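You operate a simulated robot arm through the tools that you are given. There is no shell and no other tool.

The job below is to be done with a simulated two-armed robot. You get a single attempt, and the scene is never put back.

JOB
Clamp the glass cap with the blue top on the seal tester, draw below 300 mbar, then let air in.
Fine: close both clamp levers before the suction knob opens; turn it shut before the air button; leave the cap clamped.

The check looks at the end state, three seconds after you hand in, the way a careful person would. Anything else that was tipped, shoved, dropped, spilled or broken makes it a failure. A push-on lid holds only when it is set on centred and level and pressed home; a screw cap is set on level and turned clockwise until tight.

ROBOT AND FRAMES
Two 7-joint arms with two-finger parallel grippers on one trunk that stands fixed in place. Base frame: the origin is at the foot of the trunk, x ahead of it, y to its left, z up; the work surface is at about z = 85. Readings come in cm, degrees, newtons and seconds.
The left shoulder is at [4.7, 18.2, 119.2], the right one opposite. With the tool pointing down near the work surface each hand reaches from about 22 to 72 cm from the base axis, measured 20 degrees to its own side. Payload 3.91 kg a hand.
The TCP of each hand is the grasp point between the finger pads, 3 cm short of the fingertips. In the tool frame z runs along the fingers and y along their closing line. The gripper opens to 11 cm. The fingers are 2 cm wide and 1 cm thick; the gripper's body (4.8 by 11.2 cm) begins 5.5 cm behind the TCP.
Orientation is told as [roll, pitch, yaw] about the base's x, y, z axes, in that order, counted from this pose: with the fingers straight down and closing along the base's y, the tool's x points along the base's -x, its y along +y and its z along -z.

CONTROLS
- The arms move only by the tool play_rows. It takes "left_increments", "right_increments" or both (then of equal length, played together; a hand with none holds still); each is one flat list of numbers, 7 for each row, row after row: the turn, a rotation vector about the base's x, y, z in degrees, then the shift along the base's x, y, z in cm, then the opening in per cent of the stroke, from 0 (shut) to 100 (fully open). In form: [wx, wy, wz, tx, ty, tz, gripper, wx, wy, wz, tx, ty, tz, gripper, ...]. A call has 1 to 20 rows; each row shifts and turns the commanded pose from where the row before left it. A row lasts 0.2 s, in which the tool goes at most 5 cm and 8.6 degrees; a call with a longer step from one row to the next is refused whole, and so is a gripper value outside its range. A pose out of reach is approached as far as the arm can. The call stops where the force on the tool passes 40 N (or 10 N more than at its start, if that is more) or the arm is blocked; 0.2 s more then pass. The fingers move at their own pace (about 7.2 cm/s each) and stop on an object; they squeeze with about 33 N. The grip force told is the motor's: it shows also when the fingers shut on nothing. Time passes only in rows, and 0.2 s behind the last, so rows that do not move let the fingers close. It gives the time, the measured TCP pose, the force on the tool (base axes), the opening and the grip force at its end, in the units of the frame above (readings bear some noise), with the torque about the TCP (base axes, N m) and any sound that the robot's microphone picked up.
- Cameras (640 x 400 px; columns grow to the right, rows downward): "scene" is now at [16.63, -4.31, 140.24]; the picture's right is [-0.46, -0.89, -0.00], its down [-0.37, 0.19, -0.91] and it looks along [0.81, -0.41, -0.42] (base axes); focal length 220 px, centre (320, 200). "left" rides on the left gripper at [7.2, -1.7, -10.3] in its tool frame; the picture's right is [0.23, 0.97, 0.00], its down [-0.76, 0.18, -0.62] and it looks along [-0.61, 0.14, 0.78] (tool axes); focal length 222 px, centre (320, 200). "right" rides on the right gripper at [7.2, 1.7, -10.3] in its tool frame; the picture's right is [-0.23, 0.97, 0.00], its down [-0.76, -0.18, -0.62] and it looks along [-0.61, -0.14, 0.78] (tool axes); focal length 222 px, centre (320, 200). There is no depth. A picture from a camera that has moved, and an enlarged one, comes with that camera's place and axes in the base frame and with its lens.
- get_image(camera): a new picture of that camera. The clock stands still meanwhile.
- slide_trunk(by): moves the trunk up (or, below 0, down) by that many cm; the arms and the scene camera ride with it, the base frame stays. It gives what a move gives, with no picture.
- head_to(pan, tilt): turns the head with the scene camera to pan (to the left, within 80 degrees either way) and tilt (down, from -29 to 69), counted from straight ahead of the robot (the tilt from the chest, where the trunk bows). It gives what a move gives.
- inspect(camera, box): a new picture of the part [left, top, right, bottom] of that camera's present view, enlarged. The clock stands still meanwhile.
- close_job(): hands the job in; it is judged then, once.

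Places have to be worked out from the pictures, the camera data and where the tool is seen. Open the grippers and draw the arms clear of the work before you hand the job in, unless the task says otherwise.

The tools are called as name(argument=value, ...) on one line, values as JSON. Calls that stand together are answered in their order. play_rows: Moves the arms, as the interface text tells. Its arguments: {"type":"object","properties":{"left_increments":{"type":"array","items":{"type":"number"}},"right_increments":{"type":"array","items":{"type":"number"}}},"required":[]} The other tools are called the same way: slide_trunk (by) moves the trunk up or down; head_to (pan, tilt) turns the head that bears the scene camera; get_image (camera) takes a picture; inspect (camera, box) takes an enlarged picture of a part of a camera's view; close_job () hands the job in.

At the start:

```text
clock: 0.0
left_ee_pos: [30.01, -2.38, 130.12]
left_tool_rot: [0.0, 0.5, 0.3]
left_ft_force: [0.2, 0.0, 1.4]
left_wrist_torque: [-0.02, -0.01, 0.0]
left_opening: 11.01
left_grasp_force: 0.0
right_ee_pos: [24.86, -35.25, 121.77]
right_tool_rot: [0.0, 0.1, 0.2]
right_ft_force: [0.7, 0.3, -0.2]
right_wrist_torque: [0.02, 0.03, 0.02]
right_opening: 11.02
right_grasp_force: 0.1
trunk travel left (down, up): [-45.0, 6.4]
head pan, tilt (commanded): [-28.1, 31.1]
```

scene: 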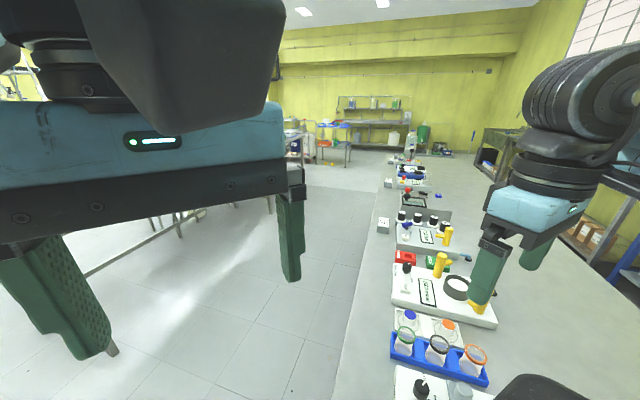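
right: 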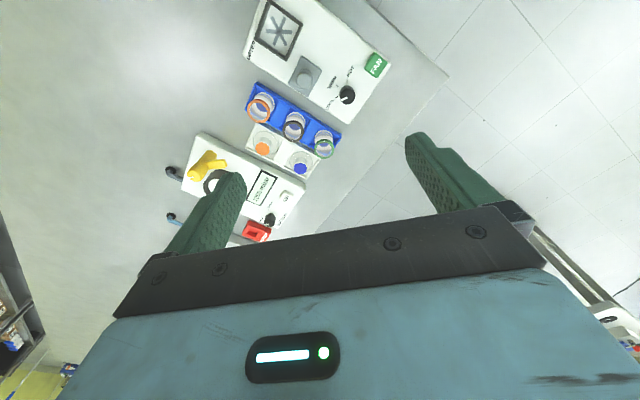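
left: 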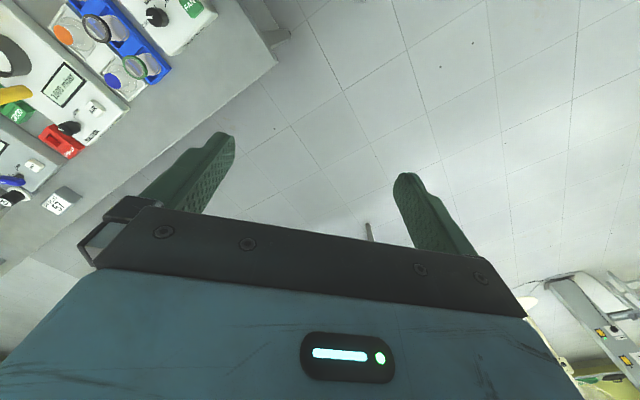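

The seal tester seems to be the white box with the display, a dark ring and yellow levers, and the tray beside it holds glass caps with orange and blue tops. I'll enlarge the views to look closer.

inspect(camera="right", box=[140, 70, 360, 250])

inspect(camera="left", box=[0, 0, 220, 220])

inspect(camera="scene", box=[360, 200, 560, 400])

```text
2.22 times, centred on (250, 160) of right
camera zoom: at [17.69, -33.61, 132.06], right [0.23, 0.97, 0.0], down [0.76, -0.18, 0.62], along [0.61, -0.14, -0.78], focal length 494 px, centre (476, 289)
```

zoom: 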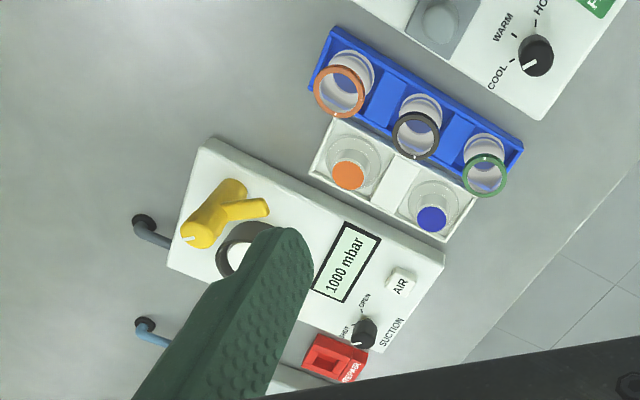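

```text
1.82 times, centred on (110, 110) of left
camera zoom: at [22.77, -3.99, 140.48], right [-0.23, 0.97, 0.0], down [0.77, 0.18, 0.62], along [0.6, 0.15, -0.79], focal length 404 px, centre (702, 364)
```

zoom: 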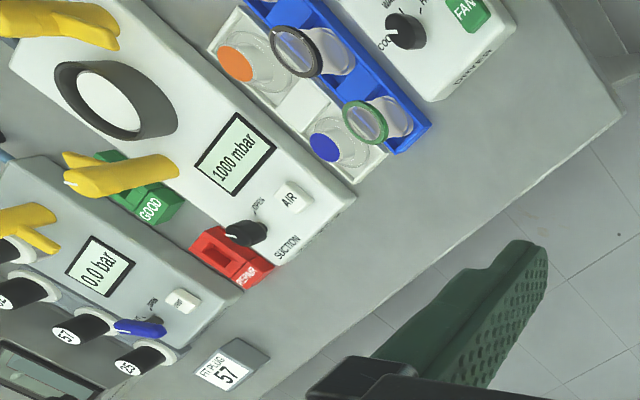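

```text
2.00 times, centred on (460, 300) of scene
camera zoom: at [16.63, -4.31, 140.24], right [-0.46, -0.89, 0.0], down [-0.37, 0.19, -0.91], along [0.81, -0.41, -0.42], focal length 440 px, centre (40, 0)
```

zoom: 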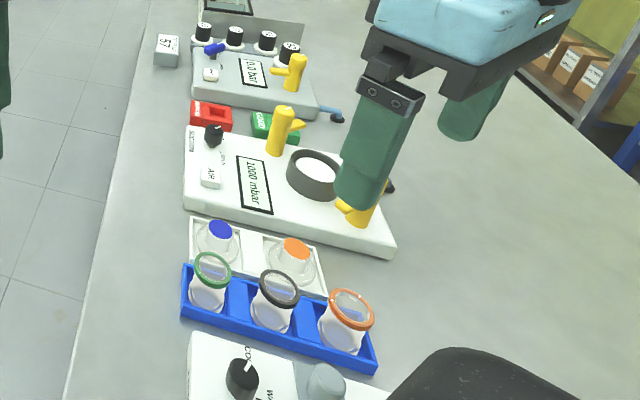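

The tester's display works out near [44, -54] and its ring near [39, -62]. The blue-topped cap is near [40, -43], all on the right arm's side, so I turn the head that way for a better view.

head_to(pan=-62, tilt=42)

get_image(camera="scene")

```text
clock: 1.0
left_ee_pos: [30.2, -2.35, 129.74]
left_tool_rot: [0.4, 0.8, 0.4]
left_ft_force: [-0.4, 0.0, 0.3]
left_wrist_torque: [0.02, -0.06, -0.01]
left_opening: 11.02
left_grasp_force: 0.0
right_ee_pos: [24.89, -35.34, 121.81]
right_tool_rot: [0.0, 0.0, 0.0]
right_ft_force: [-0.1, 0.0, -0.2]
right_wrist_torque: [0.01, 0.03, -0.03]
right_opening: 11.01
right_grasp_force: 0.1
trunk travel left (down, up): [-45.0, 6.4]
head pan, tilt (commanded): [-62.0, 42.0]
```

```text
taken
camera scene: at [16.59, -4.27, 139.94], right [-0.45, -0.89, 0.0], down [-0.4, 0.2, -0.9], along [0.8, -0.41, -0.44], focal length 220 px, centre (320, 200)
```

scene: 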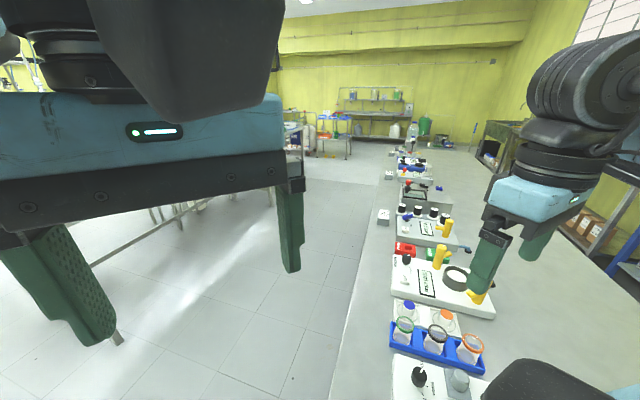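

The camera still points about where it did, so the head may need time to pass. I move the left hand out of the way to the left and look again.

play_rows(left_increments=[0, 0, 0, 0, 3, 0, 100, 0, 0, 0, 0, 3, 0, 100, 0, 0, 0, 0, 3, 0, 100, 0, 0, 0, 0, 3, 0, 100, 0, 0, 0, 0, 3, 0, 100, 0, 0, 0, 0, 3, 0, 100, 0, 0, 0, 0, 3, 0, 100, 0, 0, 0, 0, 3, 0, 100])

get_image(camera="scene")

```text
clock: 2.4
left_ee_pos: [30.69, 14.62, 129.4]
left_tool_rot: [0.3, 0.7, 2.5]
left_ft_force: [39.3, -40.8, -34.2]
left_wrist_torque: [5.34, 1.28, 4.8]
left_opening: 10.99
left_grasp_force: 0.0
right_ee_pos: [24.87, -35.16, 121.7]
right_tool_rot: [-0.1, 0.0, 0.0]
right_ft_force: [-0.2, -0.3, 0.0]
right_wrist_torque: [-0.01, 0.03, 0.0]
right_opening: 11.0
right_grasp_force: 0.2
trunk travel left (down, up): [-45.0, 6.4]
head pan, tilt (commanded): [-62.0, 42.0]
stopped in row 6 (left hand): the force on the tool passed its limit at 64 N (the readings are from after the stop); the commanded pose is now the measured one
```

```text
taken
camera scene: at [16.9, -1.54, 138.05], right [-0.17, -0.98, 0.0], down [-0.61, 0.11, -0.78], along [0.77, -0.14, -0.62], focal length 220 px, centre (320, 200)
```

scene: 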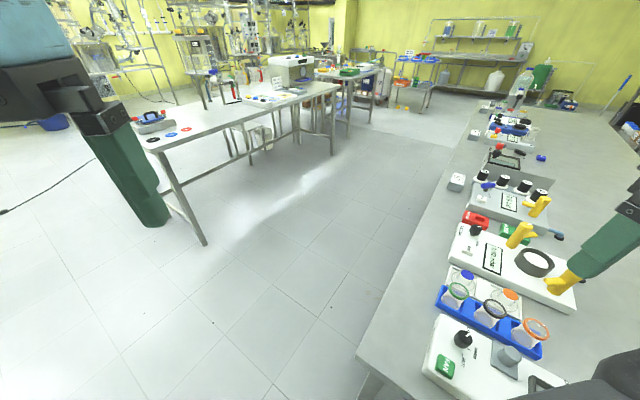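

The left hand met 64 N near [30.7, 14.6, 129.4], and the head seems to have been pushed the wrong way, so the arm may be touching the head. I look through the left camera before moving anything.

get_image(camera="left")

get_image(camera="right")

```text
taken
camera left: at [23.55, 12.57, 139.82], right [-0.27, 0.96, 0.01], down [0.76, 0.21, 0.62], along [0.59, 0.17, -0.79], focal length 222 px, centre (320, 200)
```

left: 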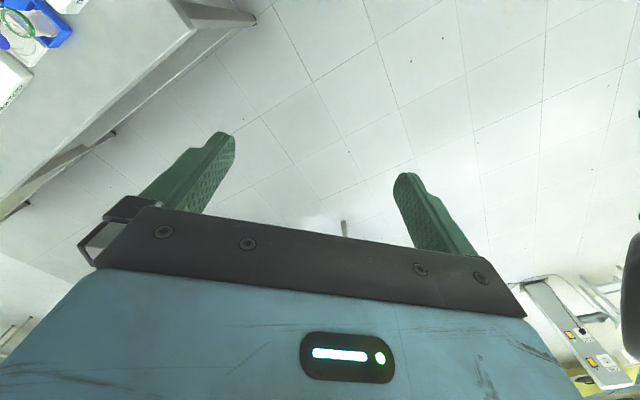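

```text
taken
camera right: at [17.7, -33.54, 132.07], right [0.23, 0.97, 0.0], down [0.76, -0.18, 0.62], along [0.61, -0.14, -0.78], focal length 222 px, centre (320, 200)
```

right: 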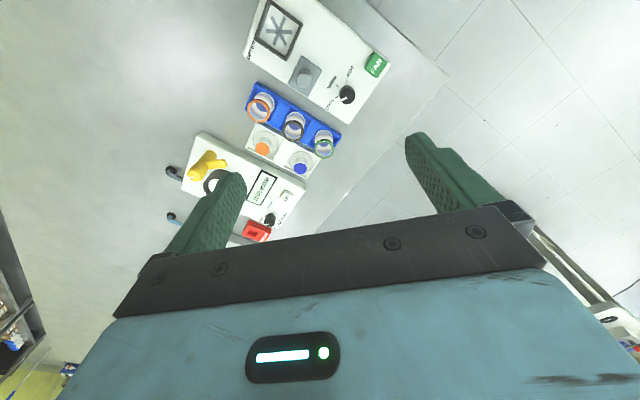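

A dark body, probably the robot's own arm link, shows at the right edge of the left view. I ease the left hand back a bit, then forward and down, away from head and arm.

play_rows(left_increments=[0, 0, 0, 1, -1.5, 0, 100, 0, 0, 0, 2, -1.5, 0, 100, 0, 0, 0, 3, 0, -1, 100, 0, 0, 0, 3, 0, -2, 100, 0, 0, 0, 3, 0, -2, 100])

get_image(camera="scene")

```text
clock: 2.8
left_ee_pos: [31.84, 13.81, 129.13]
left_tool_rot: [0.9, 0.5, 2.8]
left_ft_force: [42.3, -21.8, -32.9]
left_wrist_torque: [3.13, 1.86, 3.08]
left_opening: 11.03
left_grasp_force: 0.1
right_ee_pos: [25.04, -35.29, 121.59]
right_tool_rot: [0.0, -0.1, -0.1]
right_ft_force: [0.3, 0.4, 0.6]
right_wrist_torque: [0.0, 0.03, 0.03]
right_opening: 11.02
right_grasp_force: 0.2
trunk travel left (down, up): [-45.0, 6.4]
head pan, tilt (commanded): [-62.0, 42.0]
stopped in row 1 (left hand): the force on the tool passed its limit at 82 N (the readings are from after the stop); the commanded pose is now the measured one
```

```text
taken
camera scene: at [16.69, -2.4, 137.87], right [-0.27, -0.96, 0.0], down [-0.62, 0.17, -0.77], along [0.74, -0.2, -0.64], focal length 220 px, centre (320, 200)
```

scene: 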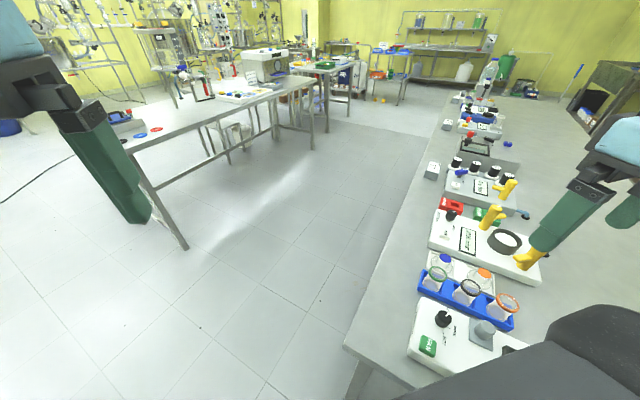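

The force on the left tool points forward, right and down, so I move along it to relieve the contact. Small steps.

play_rows(left_increments=[0, 0, 0, 0.8, -0.4, -0.6, 100, 0, 0, 0, 0.8, -0.4, -0.6, 100, 0, 0, 0, 0.8, -0.4, -0.6, 100, 0, 0, 0, 1.5, -0.8, -1.2, 100, 0, 0, 0, 1.5, -0.8, -1.2, 100])

get_image(camera="scene")

```text
clock: 4.0
left_ee_pos: [36.82, 10.59, 125.16]
left_tool_rot: [0.7, 0.3, 1.9]
left_ft_force: [0.0, -0.2, 0.8]
left_wrist_torque: [0.02, -0.02, 0.03]
left_opening: 11.03
left_grasp_force: 0.1
right_ee_pos: [25.02, -35.28, 121.75]
right_tool_rot: [0.0, 0.1, 0.1]
right_ft_force: [0.6, 0.5, 1.0]
right_wrist_torque: [0.01, -0.03, -0.03]
right_opening: 11.01
right_grasp_force: 0.2
trunk travel left (down, up): [-45.0, 6.4]
head pan, tilt (commanded): [-62.0, 42.0]
```

```text
taken
camera scene: at [12.35, -7.53, 137.54], right [-0.88, -0.47, 0.0], down [-0.31, 0.59, -0.74], along [0.35, -0.66, -0.67], focal length 220 px, centre (320, 200)
```

scene: 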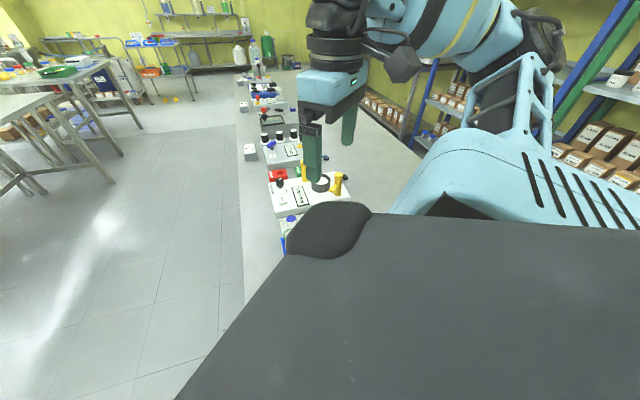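

The left hand is free again and the head has come round, but the robot's own shoulder fills the view at this pan. I pan back to about -38 and look.

head_to(pan=-40, tilt=40)

play_rows(left_increments=[0, 0, 0, 0.5, 1, 0, 100, 0, 0, 0, 0.5, 1, 0, 100, 0, 0, 0, 0.5, 1, 0, 100])

get_image(camera="scene")

```text
clock: 4.8
left_ee_pos: [36.8, 10.7, 125.31]
left_tool_rot: [0.6, 0.3, 2.0]
left_ft_force: [0.4, -0.5, -0.4]
left_wrist_torque: [0.0, -0.01, -0.02]
left_opening: 11.01
left_grasp_force: 0.0
right_ee_pos: [24.82, -35.31, 121.66]
right_tool_rot: [-0.1, 0.0, 0.1]
right_ft_force: [-0.4, -0.6, -1.0]
right_wrist_torque: [0.0, -0.01, 0.0]
right_opening: 11.01
right_grasp_force: 0.0
trunk travel left (down, up): [-45.0, 6.4]
head pan, tilt (commanded): [-40.0, 40.0]
```

```text
clock: 5.6
left_ee_pos: [38.06, 13.85, 125.2]
left_tool_rot: [0.4, 0.3, 1.9]
left_ft_force: [0.8, 0.0, -0.2]
left_wrist_torque: [-0.04, 0.06, -0.02]
left_opening: 10.99
left_grasp_force: 0.1
right_ee_pos: [24.91, -35.31, 121.69]
right_tool_rot: [-0.1, 0.0, 0.1]
right_ft_force: [0.2, 0.6, 0.1]
right_wrist_torque: [-0.01, 0.01, -0.02]
right_opening: 11.02
right_grasp_force: 0.2
trunk travel left (down, up): [-45.0, 6.4]
head pan, tilt (commanded): [-40.0, 40.0]
```

```text
taken
camera scene: at [14.94, -5.52, 137.84], right [-0.64, -0.77, 0.0], down [-0.49, 0.41, -0.77], along [0.59, -0.49, -0.64], focal length 220 px, centre (320, 200)
```

scene: 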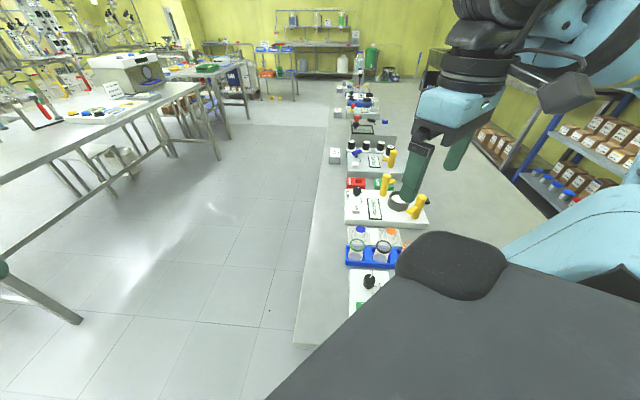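

Now the tester, the caps and the rack are in one view; I zoom in.

inspect(camera="scene", box=[330, 160, 440, 270])

inspect(camera="right", box=[160, 120, 330, 240])

```text
3.64 times, centred on (385, 215) of scene
camera zoom: at [14.94, -5.52, 137.84], right [-0.64, -0.77, 0.0], down [-0.49, 0.41, -0.77], along [0.59, -0.49, -0.64], focal length 800 px, centre (84, 146)
```

zoom: 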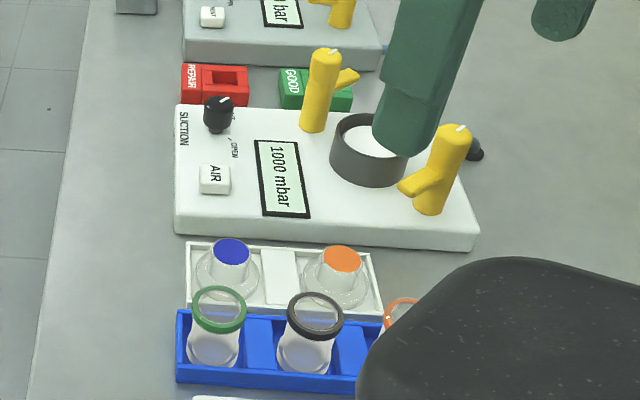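

```text
3.33 times, centred on (245, 180) of right
camera zoom: at [17.69, -33.57, 132.07], right [0.23, 0.97, 0.0], down [0.76, -0.18, 0.62], along [0.61, -0.14, -0.78], focal length 740 px, centre (570, 267)
```

zoom: 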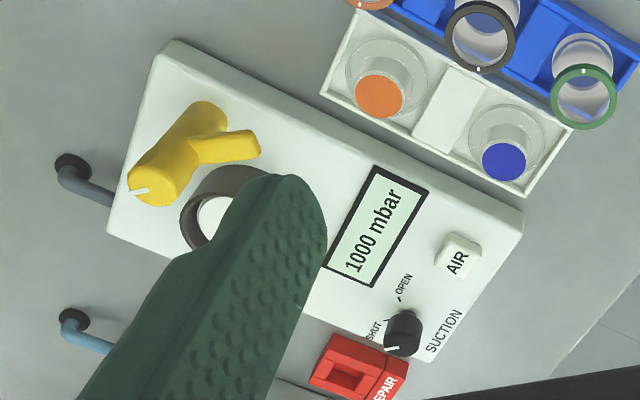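

Both views agree: the tester's box lies at about 45° to the base axes, its front pointing along [0.7, 0.7]. The ring is near [41, -62] and the blue cap near [40, -43]. I bring the right hand above and turn it to yaw -45 for close views.

play_rows(right_increments=[0, 0, -7.5, 1.5, -2.2, -1.3, 100, 0, 0, -7.5, 1.5, -2.2, -1.3, 100, 0, 0, -7.5, 1.5, -2.2, -1.3, 100, 0, 0, -7.5, 1.5, -2.2, -1.3, 100, 0, 0, -7.5, 1.5, -2.2, -1.3, 100, 0, 0, -7.5, 1.5, -2.2, -1.3, 100])

get_image(camera="right")

get_image(camera="scene")

```text
clock: 7.0
left_ee_pos: [38.11, 13.81, 125.33]
left_tool_rot: [0.5, 0.2, 2.0]
left_ft_force: [1.1, 0.4, 0.0]
left_wrist_torque: [0.0, 0.01, 0.0]
left_opening: 10.99
left_grasp_force: 0.0
right_ee_pos: [34.13, -48.82, 113.82]
right_tool_rot: [0.0, -0.1, -45.1]
right_ft_force: [0.1, -0.7, -0.9]
right_wrist_torque: [0.03, 0.01, 0.01]
right_opening: 11.0
right_grasp_force: 0.2
trunk travel left (down, up): [-45.0, 6.4]
head pan, tilt (commanded): [-40.0, 40.0]
```

```text
taken
camera right: at [30.17, -42.44, 124.18], right [0.85, 0.53, 0.0], down [0.41, -0.66, 0.62], along [0.33, -0.53, -0.78], focal length 222 px, centre (320, 200)
```

right: 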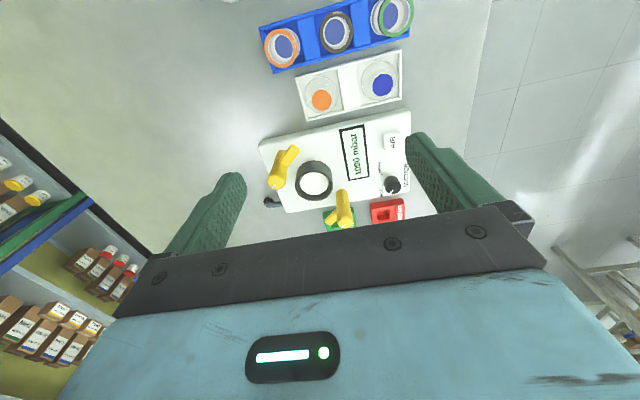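

```text
taken
camera scene: at [14.98, -5.65, 137.83], right [-0.64, -0.77, 0.0], down [-0.49, 0.41, -0.77], along [0.59, -0.49, -0.64], focal length 220 px, centre (320, 200)
```

scene: 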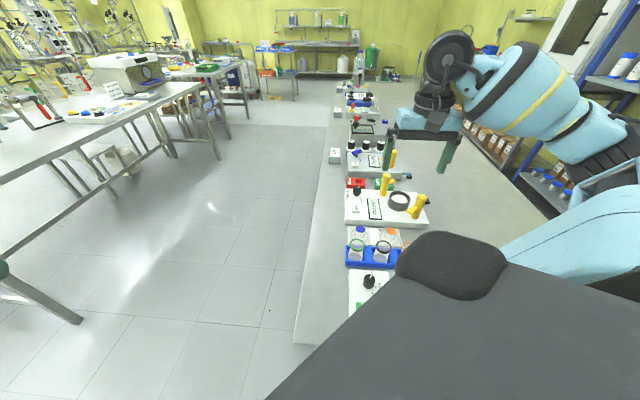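

This view is lined up with the tester and unobstructed. I enlarge it.

inspect(camera="right", box=[245, 95, 425, 235])

inspect(camera="right", box=[245, 0, 425, 125])

inspect(camera="scene", box=[335, 165, 435, 235])

```text
2.86 times, centred on (335, 165) of right
camera zoom: at [30.17, -42.44, 124.18], right [0.85, 0.53, 0.0], down [0.41, -0.66, 0.62], along [0.33, -0.53, -0.78], focal length 635 px, centre (277, 300)
```

zoom: 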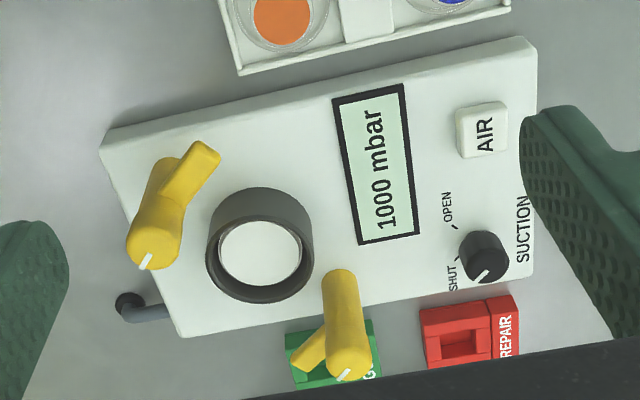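

```text
3.20 times, centred on (335, 62) of right
camera zoom: at [30.17, -42.44, 124.18], right [0.85, 0.53, 0.0], down [0.41, -0.66, 0.62], along [0.33, -0.53, -0.78], focal length 711 px, centre (272, 640)
```

zoom: 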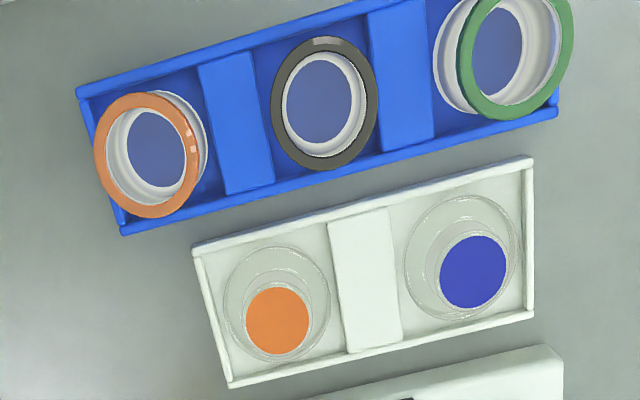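

```text
5.71 times, centred on (385, 200) of scene
camera zoom: at [14.98, -5.65, 137.83], right [-0.64, -0.77, 0.0], down [-0.49, 0.41, -0.77], along [0.59, -0.49, -0.64], focal length 1256 px, centre (-51, 200)
```

zoom: 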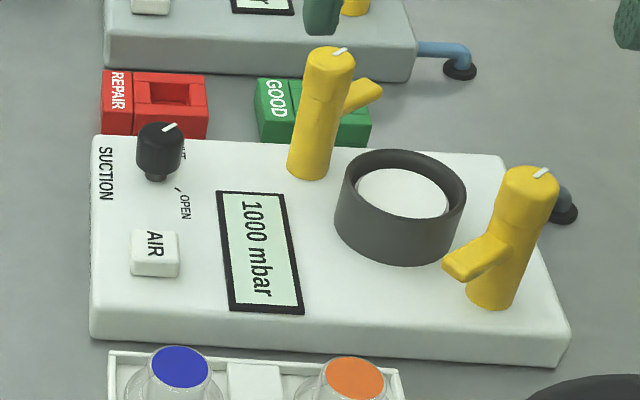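

Triangulating from both views gives these places:
- Blue cap: about [41.4, -43.6], top z about 89.
- Ring: centre about [41.4, -62.5].
- Lever posts: [34.6, -62.2] and [48.4, -63.5], top z about 96.
- Knob: about [53.6, -55.1].
- AIR button: about [48.4, -49.2].

I move above the cap for a close look.

play_rows(right_increments=[0, 0, 0, 1.825, 1.3, -2.95, 100, 0, 0, 0, 1.825, 1.3, -2.95, 100, 0, 0, 0, 1.825, 1.3, -2.95, 100, 0, 0, 0, 1.825, 1.3, -2.95, 60])

get_image(camera="right")

inspect(camera="scene", box=[335, 170, 435, 250])

```text
clock: 8.0
left_ee_pos: [38.18, 13.92, 125.16]
left_tool_rot: [0.6, 0.4, 1.9]
left_ft_force: [-0.7, 0.6, 0.4]
left_wrist_torque: [-0.01, 0.01, 0.0]
left_opening: 11.01
left_grasp_force: 0.0
right_ee_pos: [41.46, -43.47, 102.08]
right_tool_rot: [-0.1, 0.0, -44.9]
right_ft_force: [-0.5, 0.5, -0.6]
right_wrist_torque: [0.0, 0.04, 0.0]
right_opening: 6.58
right_grasp_force: 0.0
trunk travel left (down, up): [-45.0, 6.4]
head pan, tilt (commanded): [-40.0, 40.0]
```

```text
taken
camera right: at [37.56, -37.23, 112.41], right [0.85, 0.53, 0.0], down [0.41, -0.66, 0.62], along [0.33, -0.53, -0.78], focal length 222 px, centre (320, 200)
```

right: 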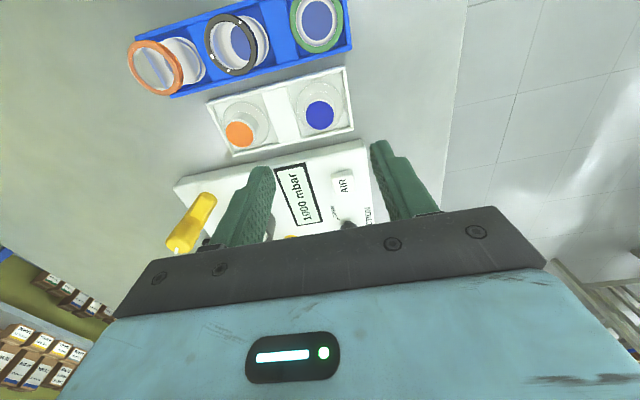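

```text
5.00 times, centred on (385, 210) of scene
camera zoom: at [15.06, -5.55, 137.82], right [-0.64, -0.77, 0.0], down [-0.49, 0.41, -0.77], along [0.59, -0.49, -0.64], focal length 1100 px, centre (-5, 150)
```

zoom: 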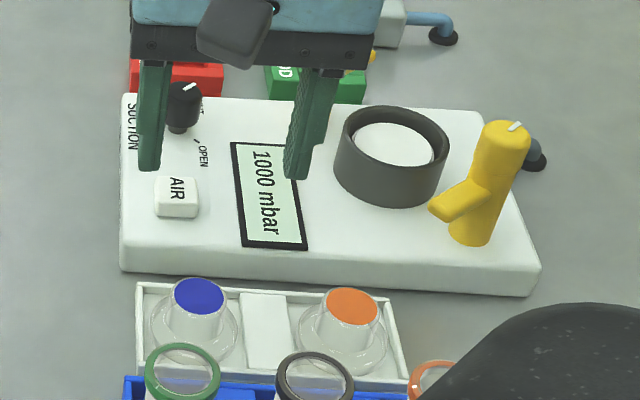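

The blue top sits at (320, 115), exactly where a point straight below the TCP at z 89 should appear, so the hand is centred over the cap. I zoom for the heights.

inspect(camera="right", box=[200, 60, 360, 160])

inspect(camera="scene", box=[350, 220, 410, 260])

```text
4.00 times, centred on (280, 110) of right
camera zoom: at [37.56, -37.23, 112.41], right [0.85, 0.53, 0.0], down [0.41, -0.66, 0.62], along [0.33, -0.53, -0.78], focal length 888 px, centre (480, 560)
```

zoom: 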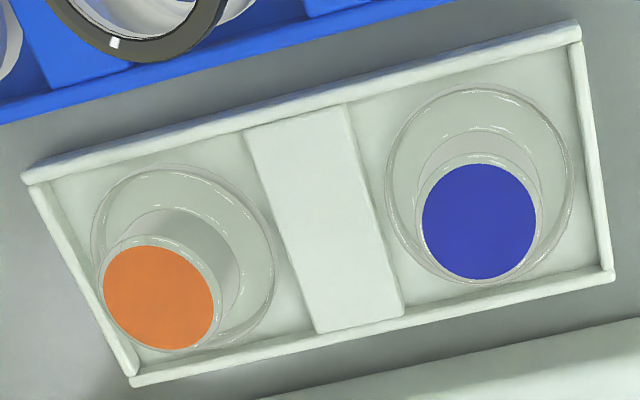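

```text
10.00 times, centred on (380, 240) of scene
camera zoom: at [15.06, -5.55, 137.82], right [-0.64, -0.77, 0.0], down [-0.49, 0.41, -0.77], along [0.59, -0.49, -0.64], focal length 2199 px, centre (-280, -200)
```

zoom: 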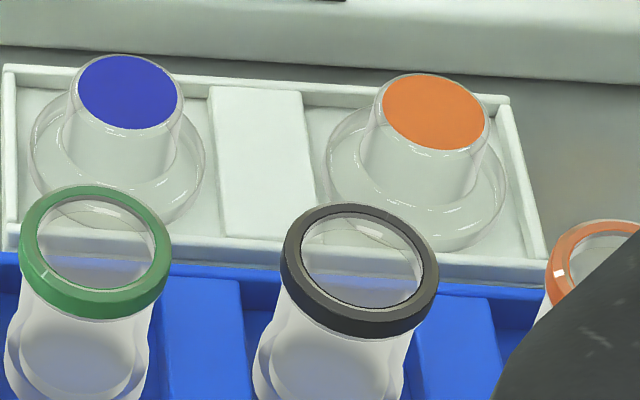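

Brim at about z 86.3, top about 89.3, crown about 3.2 cm wide. I narrow the fingers to about 4.4 cm and come down to TCP z 90.4, so the tips stay clear of brim and tray.

play_rows(right_increments=[0, 0, 0, 0, 0, -1, 40, 0, 0, 0, 0, 0, -3, 40, 0, 0, 0, 0, 0, -3, 40, 0, 0, 0, 0, 0, -2.5, 40, 0, 0, 0, 0, 0, -1.5, 40, 0, 0, 0, 0, 0, -0.7, 40])

get_image(camera="right")

inspect(camera="scene", box=[340, 205, 420, 260])

```text
clock: 9.4
left_ee_pos: [38.22, 13.87, 125.32]
left_tool_rot: [0.7, 0.4, 2.0]
left_ft_force: [-0.1, -0.4, 0.0]
left_wrist_torque: [-0.02, 0.0, 0.0]
left_opening: 11.03
left_grasp_force: 0.1
right_ee_pos: [41.23, -43.28, 90.48]
right_tool_rot: [0.0, -0.1, -45.0]
right_ft_force: [-0.3, -0.2, -0.8]
right_wrist_torque: [0.0, -0.01, -0.01]
right_opening: 4.4
right_grasp_force: 0.1
trunk travel left (down, up): [-45.0, 6.4]
head pan, tilt (commanded): [-40.0, 40.0]
```

```text
taken
camera right: at [37.25, -36.97, 100.84], right [0.85, 0.53, 0.0], down [0.41, -0.66, 0.62], along [0.33, -0.53, -0.78], focal length 222 px, centre (320, 200)
```

right: 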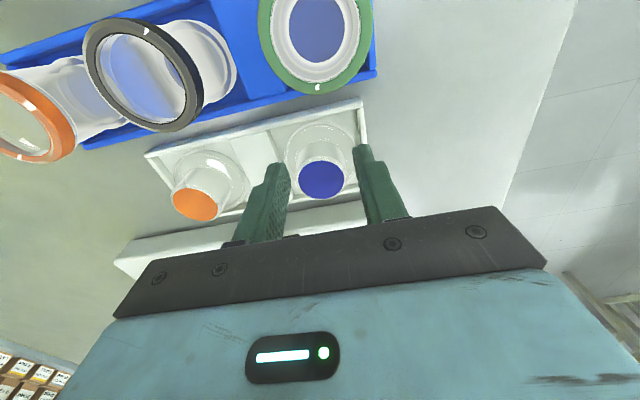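

```text
7.27 times, centred on (380, 232) of scene
camera zoom: at [14.95, -5.57, 137.84], right [-0.64, -0.77, 0.0], down [-0.49, 0.41, -0.77], along [0.59, -0.49, -0.64], focal length 1599 px, centre (-116, -36)
```

zoom: 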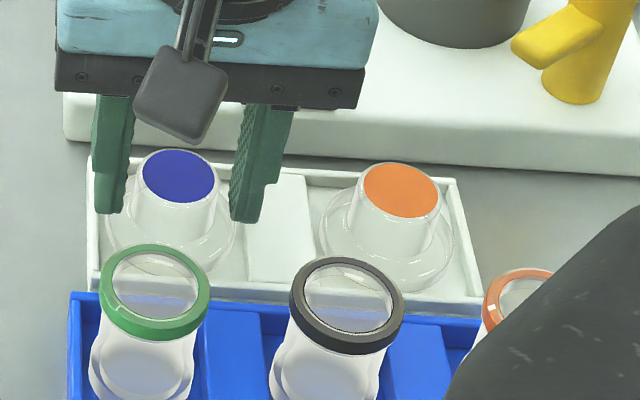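

The cap is between the fingers with room on both sides. I zoom once more to check the centring along the finger width.

inspect(camera="right", box=[230, 90, 410, 215])

```text
3.20 times, centred on (320, 152) of right
camera zoom: at [37.25, -36.97, 100.84], right [0.85, 0.53, 0.0], down [0.41, -0.66, 0.62], along [0.33, -0.53, -0.78], focal length 711 px, centre (320, 352)
```

zoom: 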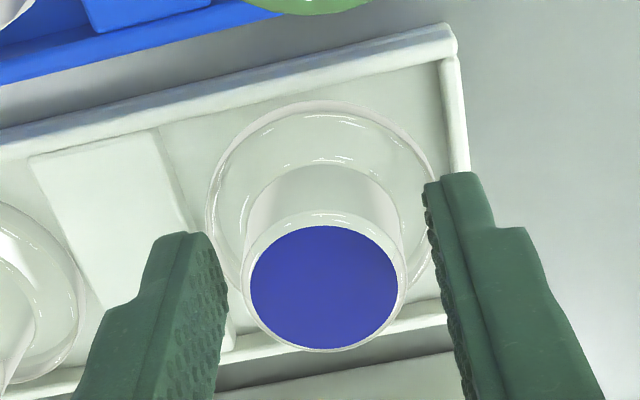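

The cap sits about 0.25 cm further along the tray's width than the TCP, so I shift by [0.17, -0.18] and close on the crown.

play_rows(right_increments=[0, 0, 0, 0.17, -0.18, -0.1, 40, 0, 0, 0, 0, 0, 0, 40, 0, 0, 0, 0, 0, 0, 20, 0, 0, 0, 0, 0, 0, 0, 0, 0, 0, 0, 0, 0, 0, 0, 0, 0, 0, 0, 0, 0])

inspect(camera="right", box=[230, 90, 410, 215])

```text
clock: 10.8
left_ee_pos: [38.23, 13.93, 125.36]
left_tool_rot: [0.6, 0.3, 2.0]
left_ft_force: [0.0, -0.2, 0.1]
left_wrist_torque: [0.0, -0.01, -0.02]
left_opening: 10.98
left_grasp_force: 0.0
right_ee_pos: [41.26, -43.39, 90.35]
right_tool_rot: [0.0, 0.0, -44.8]
right_ft_force: [0.6, -0.4, 0.2]
right_wrist_torque: [0.0, 0.03, -0.05]
right_opening: 3.28
right_grasp_force: 33.2
trunk travel left (down, up): [-45.0, 6.4]
head pan, tilt (commanded): [-40.0, 40.0]
```

```text
3.20 times, centred on (320, 152) of right
camera zoom: at [37.34, -37.15, 100.71], right [0.85, 0.53, 0.0], down [0.41, -0.66, 0.62], along [0.33, -0.53, -0.78], focal length 711 px, centre (320, 352)
```

zoom: 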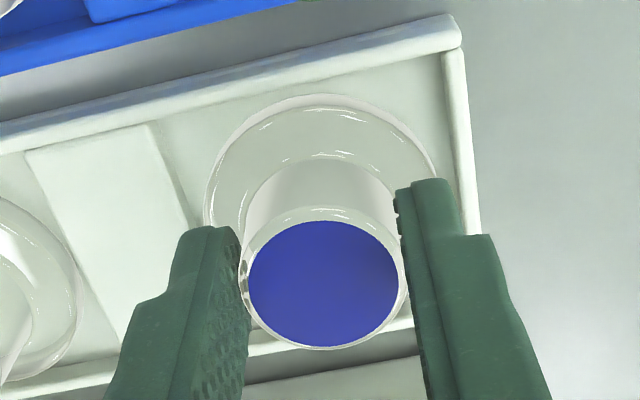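

The grip holds at 3.28 cm and 33 N. I lift straight up and check that the cap comes along.

play_rows(right_increments=[0, 0, 0, 0, 0, 0.7, 0, 0, 0, 0, 0, 0, 1.5, 0, 0, 0, 0, 0, 0, 3, 0, 0, 0, 0, 0, 0, 4, 0, 0, 0, 0, 0, 0, 4, 0])

get_image(camera="right")

get_image(camera="scene")

```text
clock: 12.0
left_ee_pos: [38.13, 14.0, 125.44]
left_tool_rot: [0.5, 0.4, 2.0]
left_ft_force: [0.3, -0.1, 0.4]
left_wrist_torque: [0.0, -0.01, 0.01]
left_opening: 11.0
left_grasp_force: 0.1
right_ee_pos: [41.41, -43.28, 103.47]
right_tool_rot: [-0.1, -0.1, -44.9]
right_ft_force: [-0.1, -0.5, -0.4]
right_wrist_torque: [-0.01, -0.01, 0.04]
right_opening: 3.28
right_grasp_force: 33.5
trunk travel left (down, up): [-45.0, 6.4]
head pan, tilt (commanded): [-40.0, 40.0]
```

```text
taken
camera right: at [37.47, -37.12, 113.91], right [0.85, 0.53, 0.0], down [0.41, -0.66, 0.62], along [0.33, -0.53, -0.78], focal length 222 px, centre (320, 200)
```

right: 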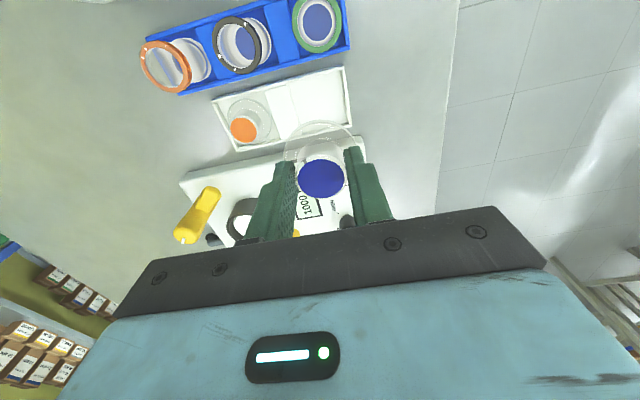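

```text
taken
camera scene: at [14.88, -5.53, 137.85], right [-0.64, -0.77, 0.0], down [-0.49, 0.41, -0.77], along [0.59, -0.49, -0.64], focal length 220 px, centre (320, 200)
```

scene: 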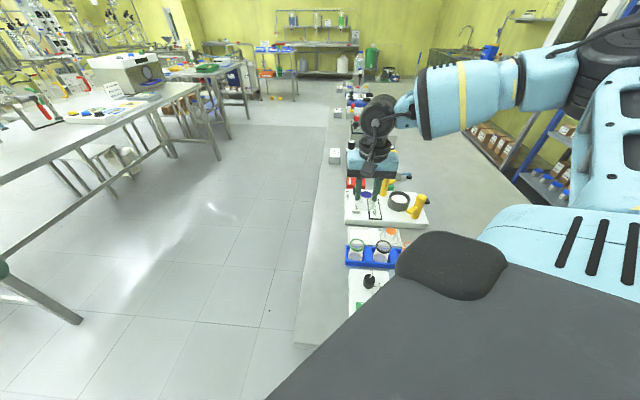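

The cap is up cleanly and level. I carry it at this height over to the ring at about [41.4, -62.5] and look down.

play_rows(right_increments=[0, 0, 0, 0, -3, 0, 0, 0, 0, 0, 0, -4, 0, 0, 0, 0, 0, 0, -4, 0, 0, 0, 0, 0, 0, -4, 0, 0, 0, 0, 0, 0, -3, 0, 0, 0, 0, 0, 0, -1.1, 0, 0, 0, 0, 0, 0, 0, 0, 0])

get_image(camera="right")

inspect(camera="scene", box=[345, 150, 445, 230])

```text
clock: 13.6
left_ee_pos: [38.15, 13.88, 125.23]
left_tool_rot: [0.6, 0.3, 2.0]
left_ft_force: [0.4, 0.3, -0.2]
left_wrist_torque: [-0.07, -0.02, -0.03]
left_opening: 10.98
left_grasp_force: 0.1
right_ee_pos: [41.49, -62.47, 103.69]
right_tool_rot: [0.0, 0.0, -44.8]
right_ft_force: [-0.3, 0.1, -1.2]
right_wrist_torque: [-0.03, 0.02, 0.03]
right_opening: 3.27
right_grasp_force: 33.6
trunk travel left (down, up): [-45.0, 6.4]
head pan, tilt (commanded): [-40.0, 40.0]
```

```text
taken
camera right: at [37.51, -56.24, 114.05], right [0.85, 0.53, 0.0], down [0.41, -0.66, 0.62], along [0.33, -0.53, -0.78], focal length 222 px, centre (320, 200)
```

right: 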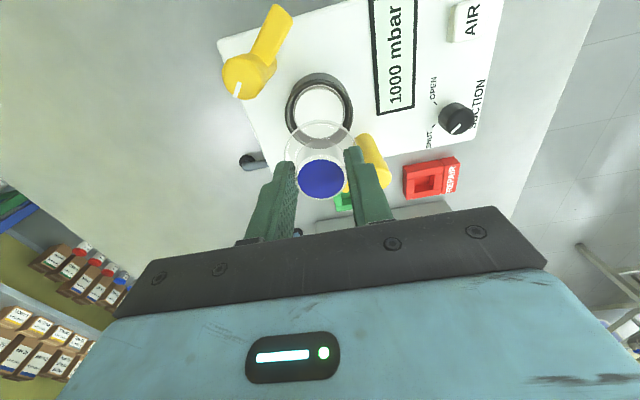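

```text
5.00 times, centred on (395, 190) of scene
camera zoom: at [14.94, -5.57, 137.84], right [-0.64, -0.77, 0.0], down [-0.49, 0.41, -0.77], along [0.59, -0.49, -0.64], focal length 1100 px, centre (-55, 250)
```

zoom: 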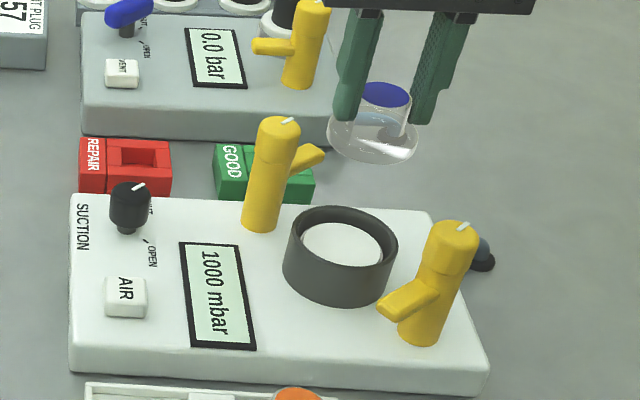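

Now the ring shows clearly below the cap. I enlarge to measure its centre and height.

inspect(camera="right", box=[220, 40, 420, 180])

inspect(camera="right", box=[270, 60, 370, 130])

inspect(camera="scene", box=[385, 180, 435, 222])

```text
2.86 times, centred on (320, 110) of right
camera zoom: at [37.51, -56.24, 114.05], right [0.85, 0.53, 0.0], down [0.41, -0.66, 0.62], along [0.33, -0.53, -0.78], focal length 635 px, centre (320, 457)
```

zoom: 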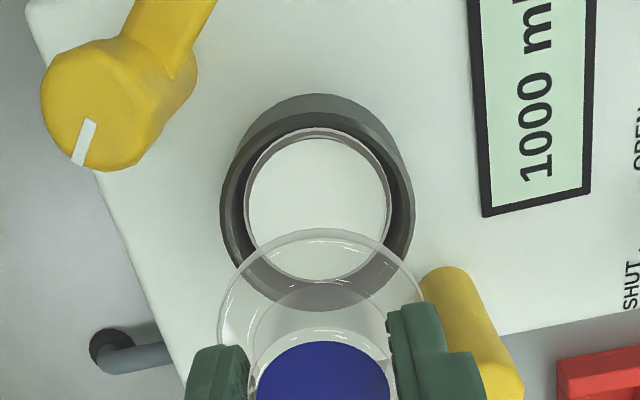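

```text
5.71 times, centred on (320, 95) of right
camera zoom: at [37.51, -56.24, 114.05], right [0.85, 0.53, 0.0], down [0.41, -0.66, 0.62], along [0.33, -0.53, -0.78], focal length 1269 px, centre (320, 800)
```

zoom: 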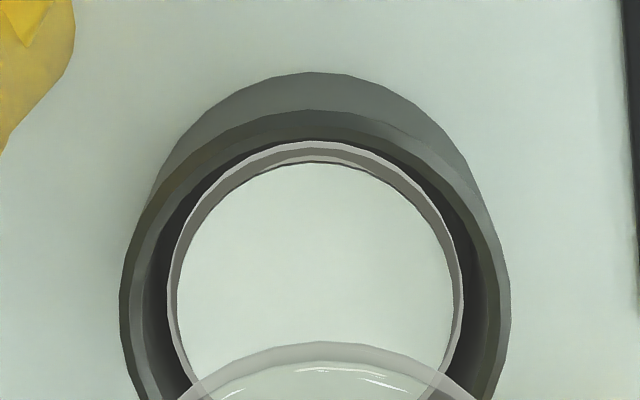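

```text
9.52 times, centred on (410, 201) of scene
camera zoom: at [14.94, -5.57, 137.84], right [-0.64, -0.77, 0.0], down [-0.49, 0.41, -0.77], along [0.59, -0.49, -0.64], focal length 2094 px, centre (-537, 190)
```

zoom: 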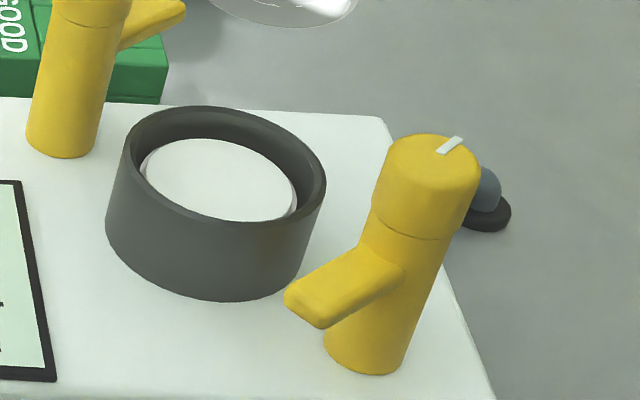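

Ring details: outer rim centre about [41.45, -62.8] with its top at z about 90.9. Inside, lower down, is a seal ring about 5.4 cm wide, so the brim drops into the collar. I correct sideways by [-0.1, -0.2] and come down to a bit above the rim to recheck.

play_rows(right_increments=[0, 0, 0, -0.1, -0.2, -1.5, 0, 0, 0, 0, 0, 0, -2.5, 0, 0, 0, 0, 0, 0, -1.5, 0, 0, 0, 0, 0, 0, -0.6, 0, 0, 0, 0, 0, 0, 0, 0])

inspect(camera="right", box=[230, 80, 410, 220])

inspect(camera="scene", box=[385, 170, 435, 212])

```text
clock: 14.8
left_ee_pos: [38.24, 13.78, 125.21]
left_tool_rot: [0.5, 0.2, 1.9]
left_ft_force: [0.3, -0.3, 0.0]
left_wrist_torque: [0.0, 0.02, 0.01]
left_opening: 10.99
left_grasp_force: 0.0
right_ee_pos: [41.36, -62.76, 97.63]
right_tool_rot: [0.0, -0.1, -45.0]
right_ft_force: [0.0, -0.5, -1.7]
right_wrist_torque: [-0.02, -0.02, 0.02]
right_opening: 3.27
right_grasp_force: 32.6
trunk travel left (down, up): [-45.0, 6.4]
head pan, tilt (commanded): [-40.0, 40.0]
```

```text
2.86 times, centred on (320, 150) of right
camera zoom: at [37.38, -56.44, 107.91], right [0.85, 0.53, 0.0], down [0.41, -0.66, 0.62], along [0.33, -0.53, -0.78], focal length 635 px, centre (320, 343)
```

zoom: 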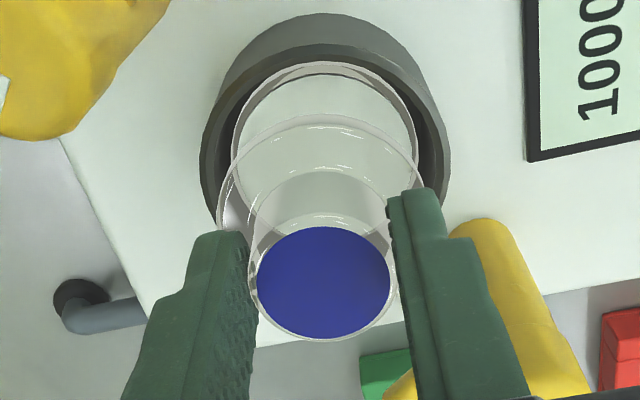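

```text
9.52 times, centred on (410, 191) of scene
camera zoom: at [14.94, -5.57, 137.84], right [-0.64, -0.77, 0.0], down [-0.49, 0.41, -0.77], along [0.59, -0.49, -0.64], focal length 2094 px, centre (-537, 286)
```

zoom: 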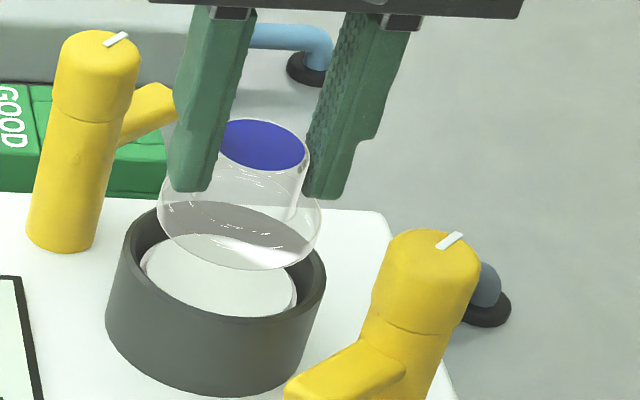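

The brim and ring are nearly concentric, with the cap about 0.08 cm short sideways and roughly 2 cm above the rim. I correct that and lower slowly into the collar.

play_rows(right_increments=[0, 0, 0, 0.07, 0.04, -0.4, 0, 0, 0, 0, 0, 0, -0.5, 0, 0, 0, 0, 0, 0, -0.5, 0, 0, 0, 0, 0, 0, -0.3, 0, 0, 0, 0, 0, 0, -0.2, 0, 0, 0, 0, 0, 0, 0, 0])

inspect(camera="right", box=[230, 80, 410, 220])

inspect(camera="scene", box=[385, 170, 435, 212])

```text
clock: 16.2
left_ee_pos: [38.04, 14.03, 125.36]
left_tool_rot: [0.5, 0.2, 2.0]
left_ft_force: [0.6, -0.6, -0.2]
left_wrist_torque: [0.0, 0.02, 0.0]
left_opening: 10.98
left_grasp_force: 0.0
right_ee_pos: [41.23, -62.46, 95.82]
right_tool_rot: [0.1, -0.3, -45.0]
right_ft_force: [1.4, -3.1, 19.6]
right_wrist_torque: [-0.68, -0.29, 0.0]
right_opening: 3.29
right_grasp_force: 32.8
trunk travel left (down, up): [-45.0, 6.4]
head pan, tilt (commanded): [-40.0, 40.0]
```

```text
2.86 times, centred on (320, 150) of right
camera zoom: at [37.29, -56.29, 106.16], right [0.85, 0.53, 0.0], down [0.41, -0.66, 0.63], along [0.33, -0.53, -0.78], focal length 635 px, centre (320, 343)
```

zoom: 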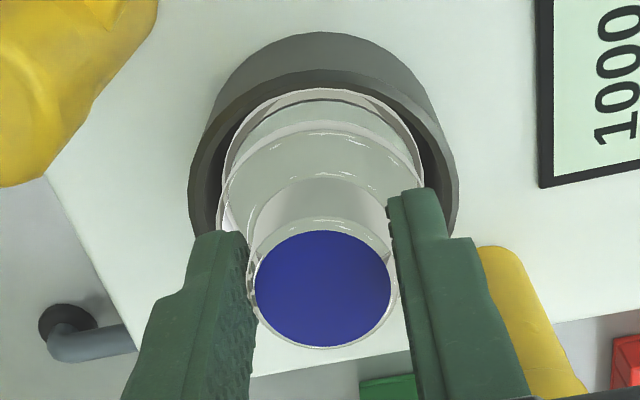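

```text
9.52 times, centred on (410, 191) of scene
camera zoom: at [14.82, -5.42, 137.87], right [-0.64, -0.77, 0.0], down [-0.49, 0.41, -0.77], along [0.59, -0.49, -0.64], focal length 2094 px, centre (-537, 286)
```

zoom: 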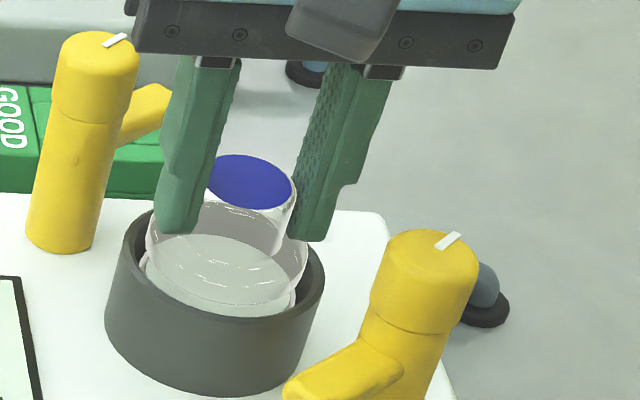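

Contact came early: 19.6 N, and the torque puts it on the far rim of the collar. So the cap is about 0.3–0.4 cm too far along the view direction; I back off upward and shift by [-0.2, +0.3].

play_rows(right_increments=[0, 0, 0, 0, 0, 0.5, 0, 0, 0, 0, -0.2, 0.3, 0.4, 0, 0, 0, 0, 0, 0, 0, 0, 0, 0, 0, 0, 0, 0, 0])

inspect(camera="right", box=[230, 80, 410, 220])

inspect(camera="scene", box=[385, 170, 435, 212])

```text
clock: 17.2
left_ee_pos: [38.15, 13.89, 125.27]
left_tool_rot: [0.6, 0.4, 2.0]
left_ft_force: [-0.2, 0.9, 0.2]
left_wrist_torque: [0.0, -0.01, 0.01]
left_opening: 11.0
left_grasp_force: 0.0
right_ee_pos: [41.07, -62.38, 96.23]
right_tool_rot: [0.0, 0.0, -44.9]
right_ft_force: [0.3, 0.2, -0.2]
right_wrist_torque: [0.01, 0.0, 0.01]
right_opening: 3.25
right_grasp_force: 32.3
trunk travel left (down, up): [-45.0, 6.4]
head pan, tilt (commanded): [-40.0, 40.0]
```

```text
2.86 times, centred on (320, 150) of right
camera zoom: at [37.18, -56.15, 106.7], right [0.85, 0.53, 0.0], down [0.41, -0.66, 0.62], along [0.33, -0.53, -0.78], focal length 635 px, centre (320, 343)
```

zoom: 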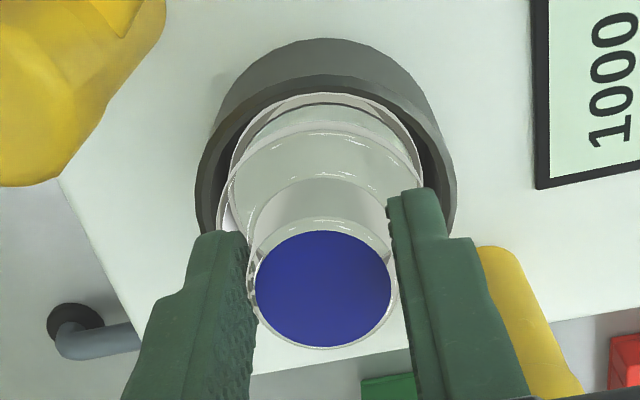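

```text
9.52 times, centred on (410, 191) of scene
camera zoom: at [14.93, -5.59, 137.84], right [-0.64, -0.77, 0.0], down [-0.49, 0.41, -0.77], along [0.59, -0.49, -0.64], focal length 2094 px, centre (-537, 286)
```

zoom: 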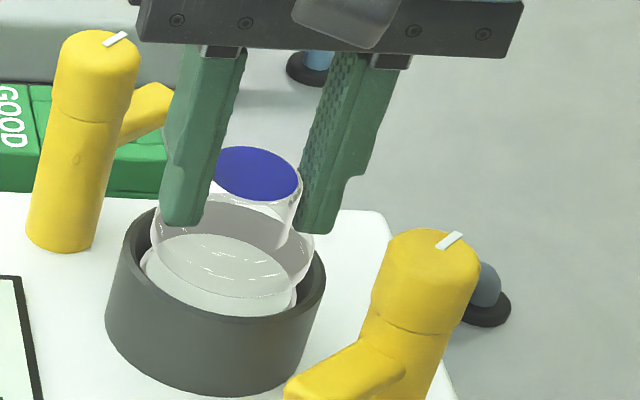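

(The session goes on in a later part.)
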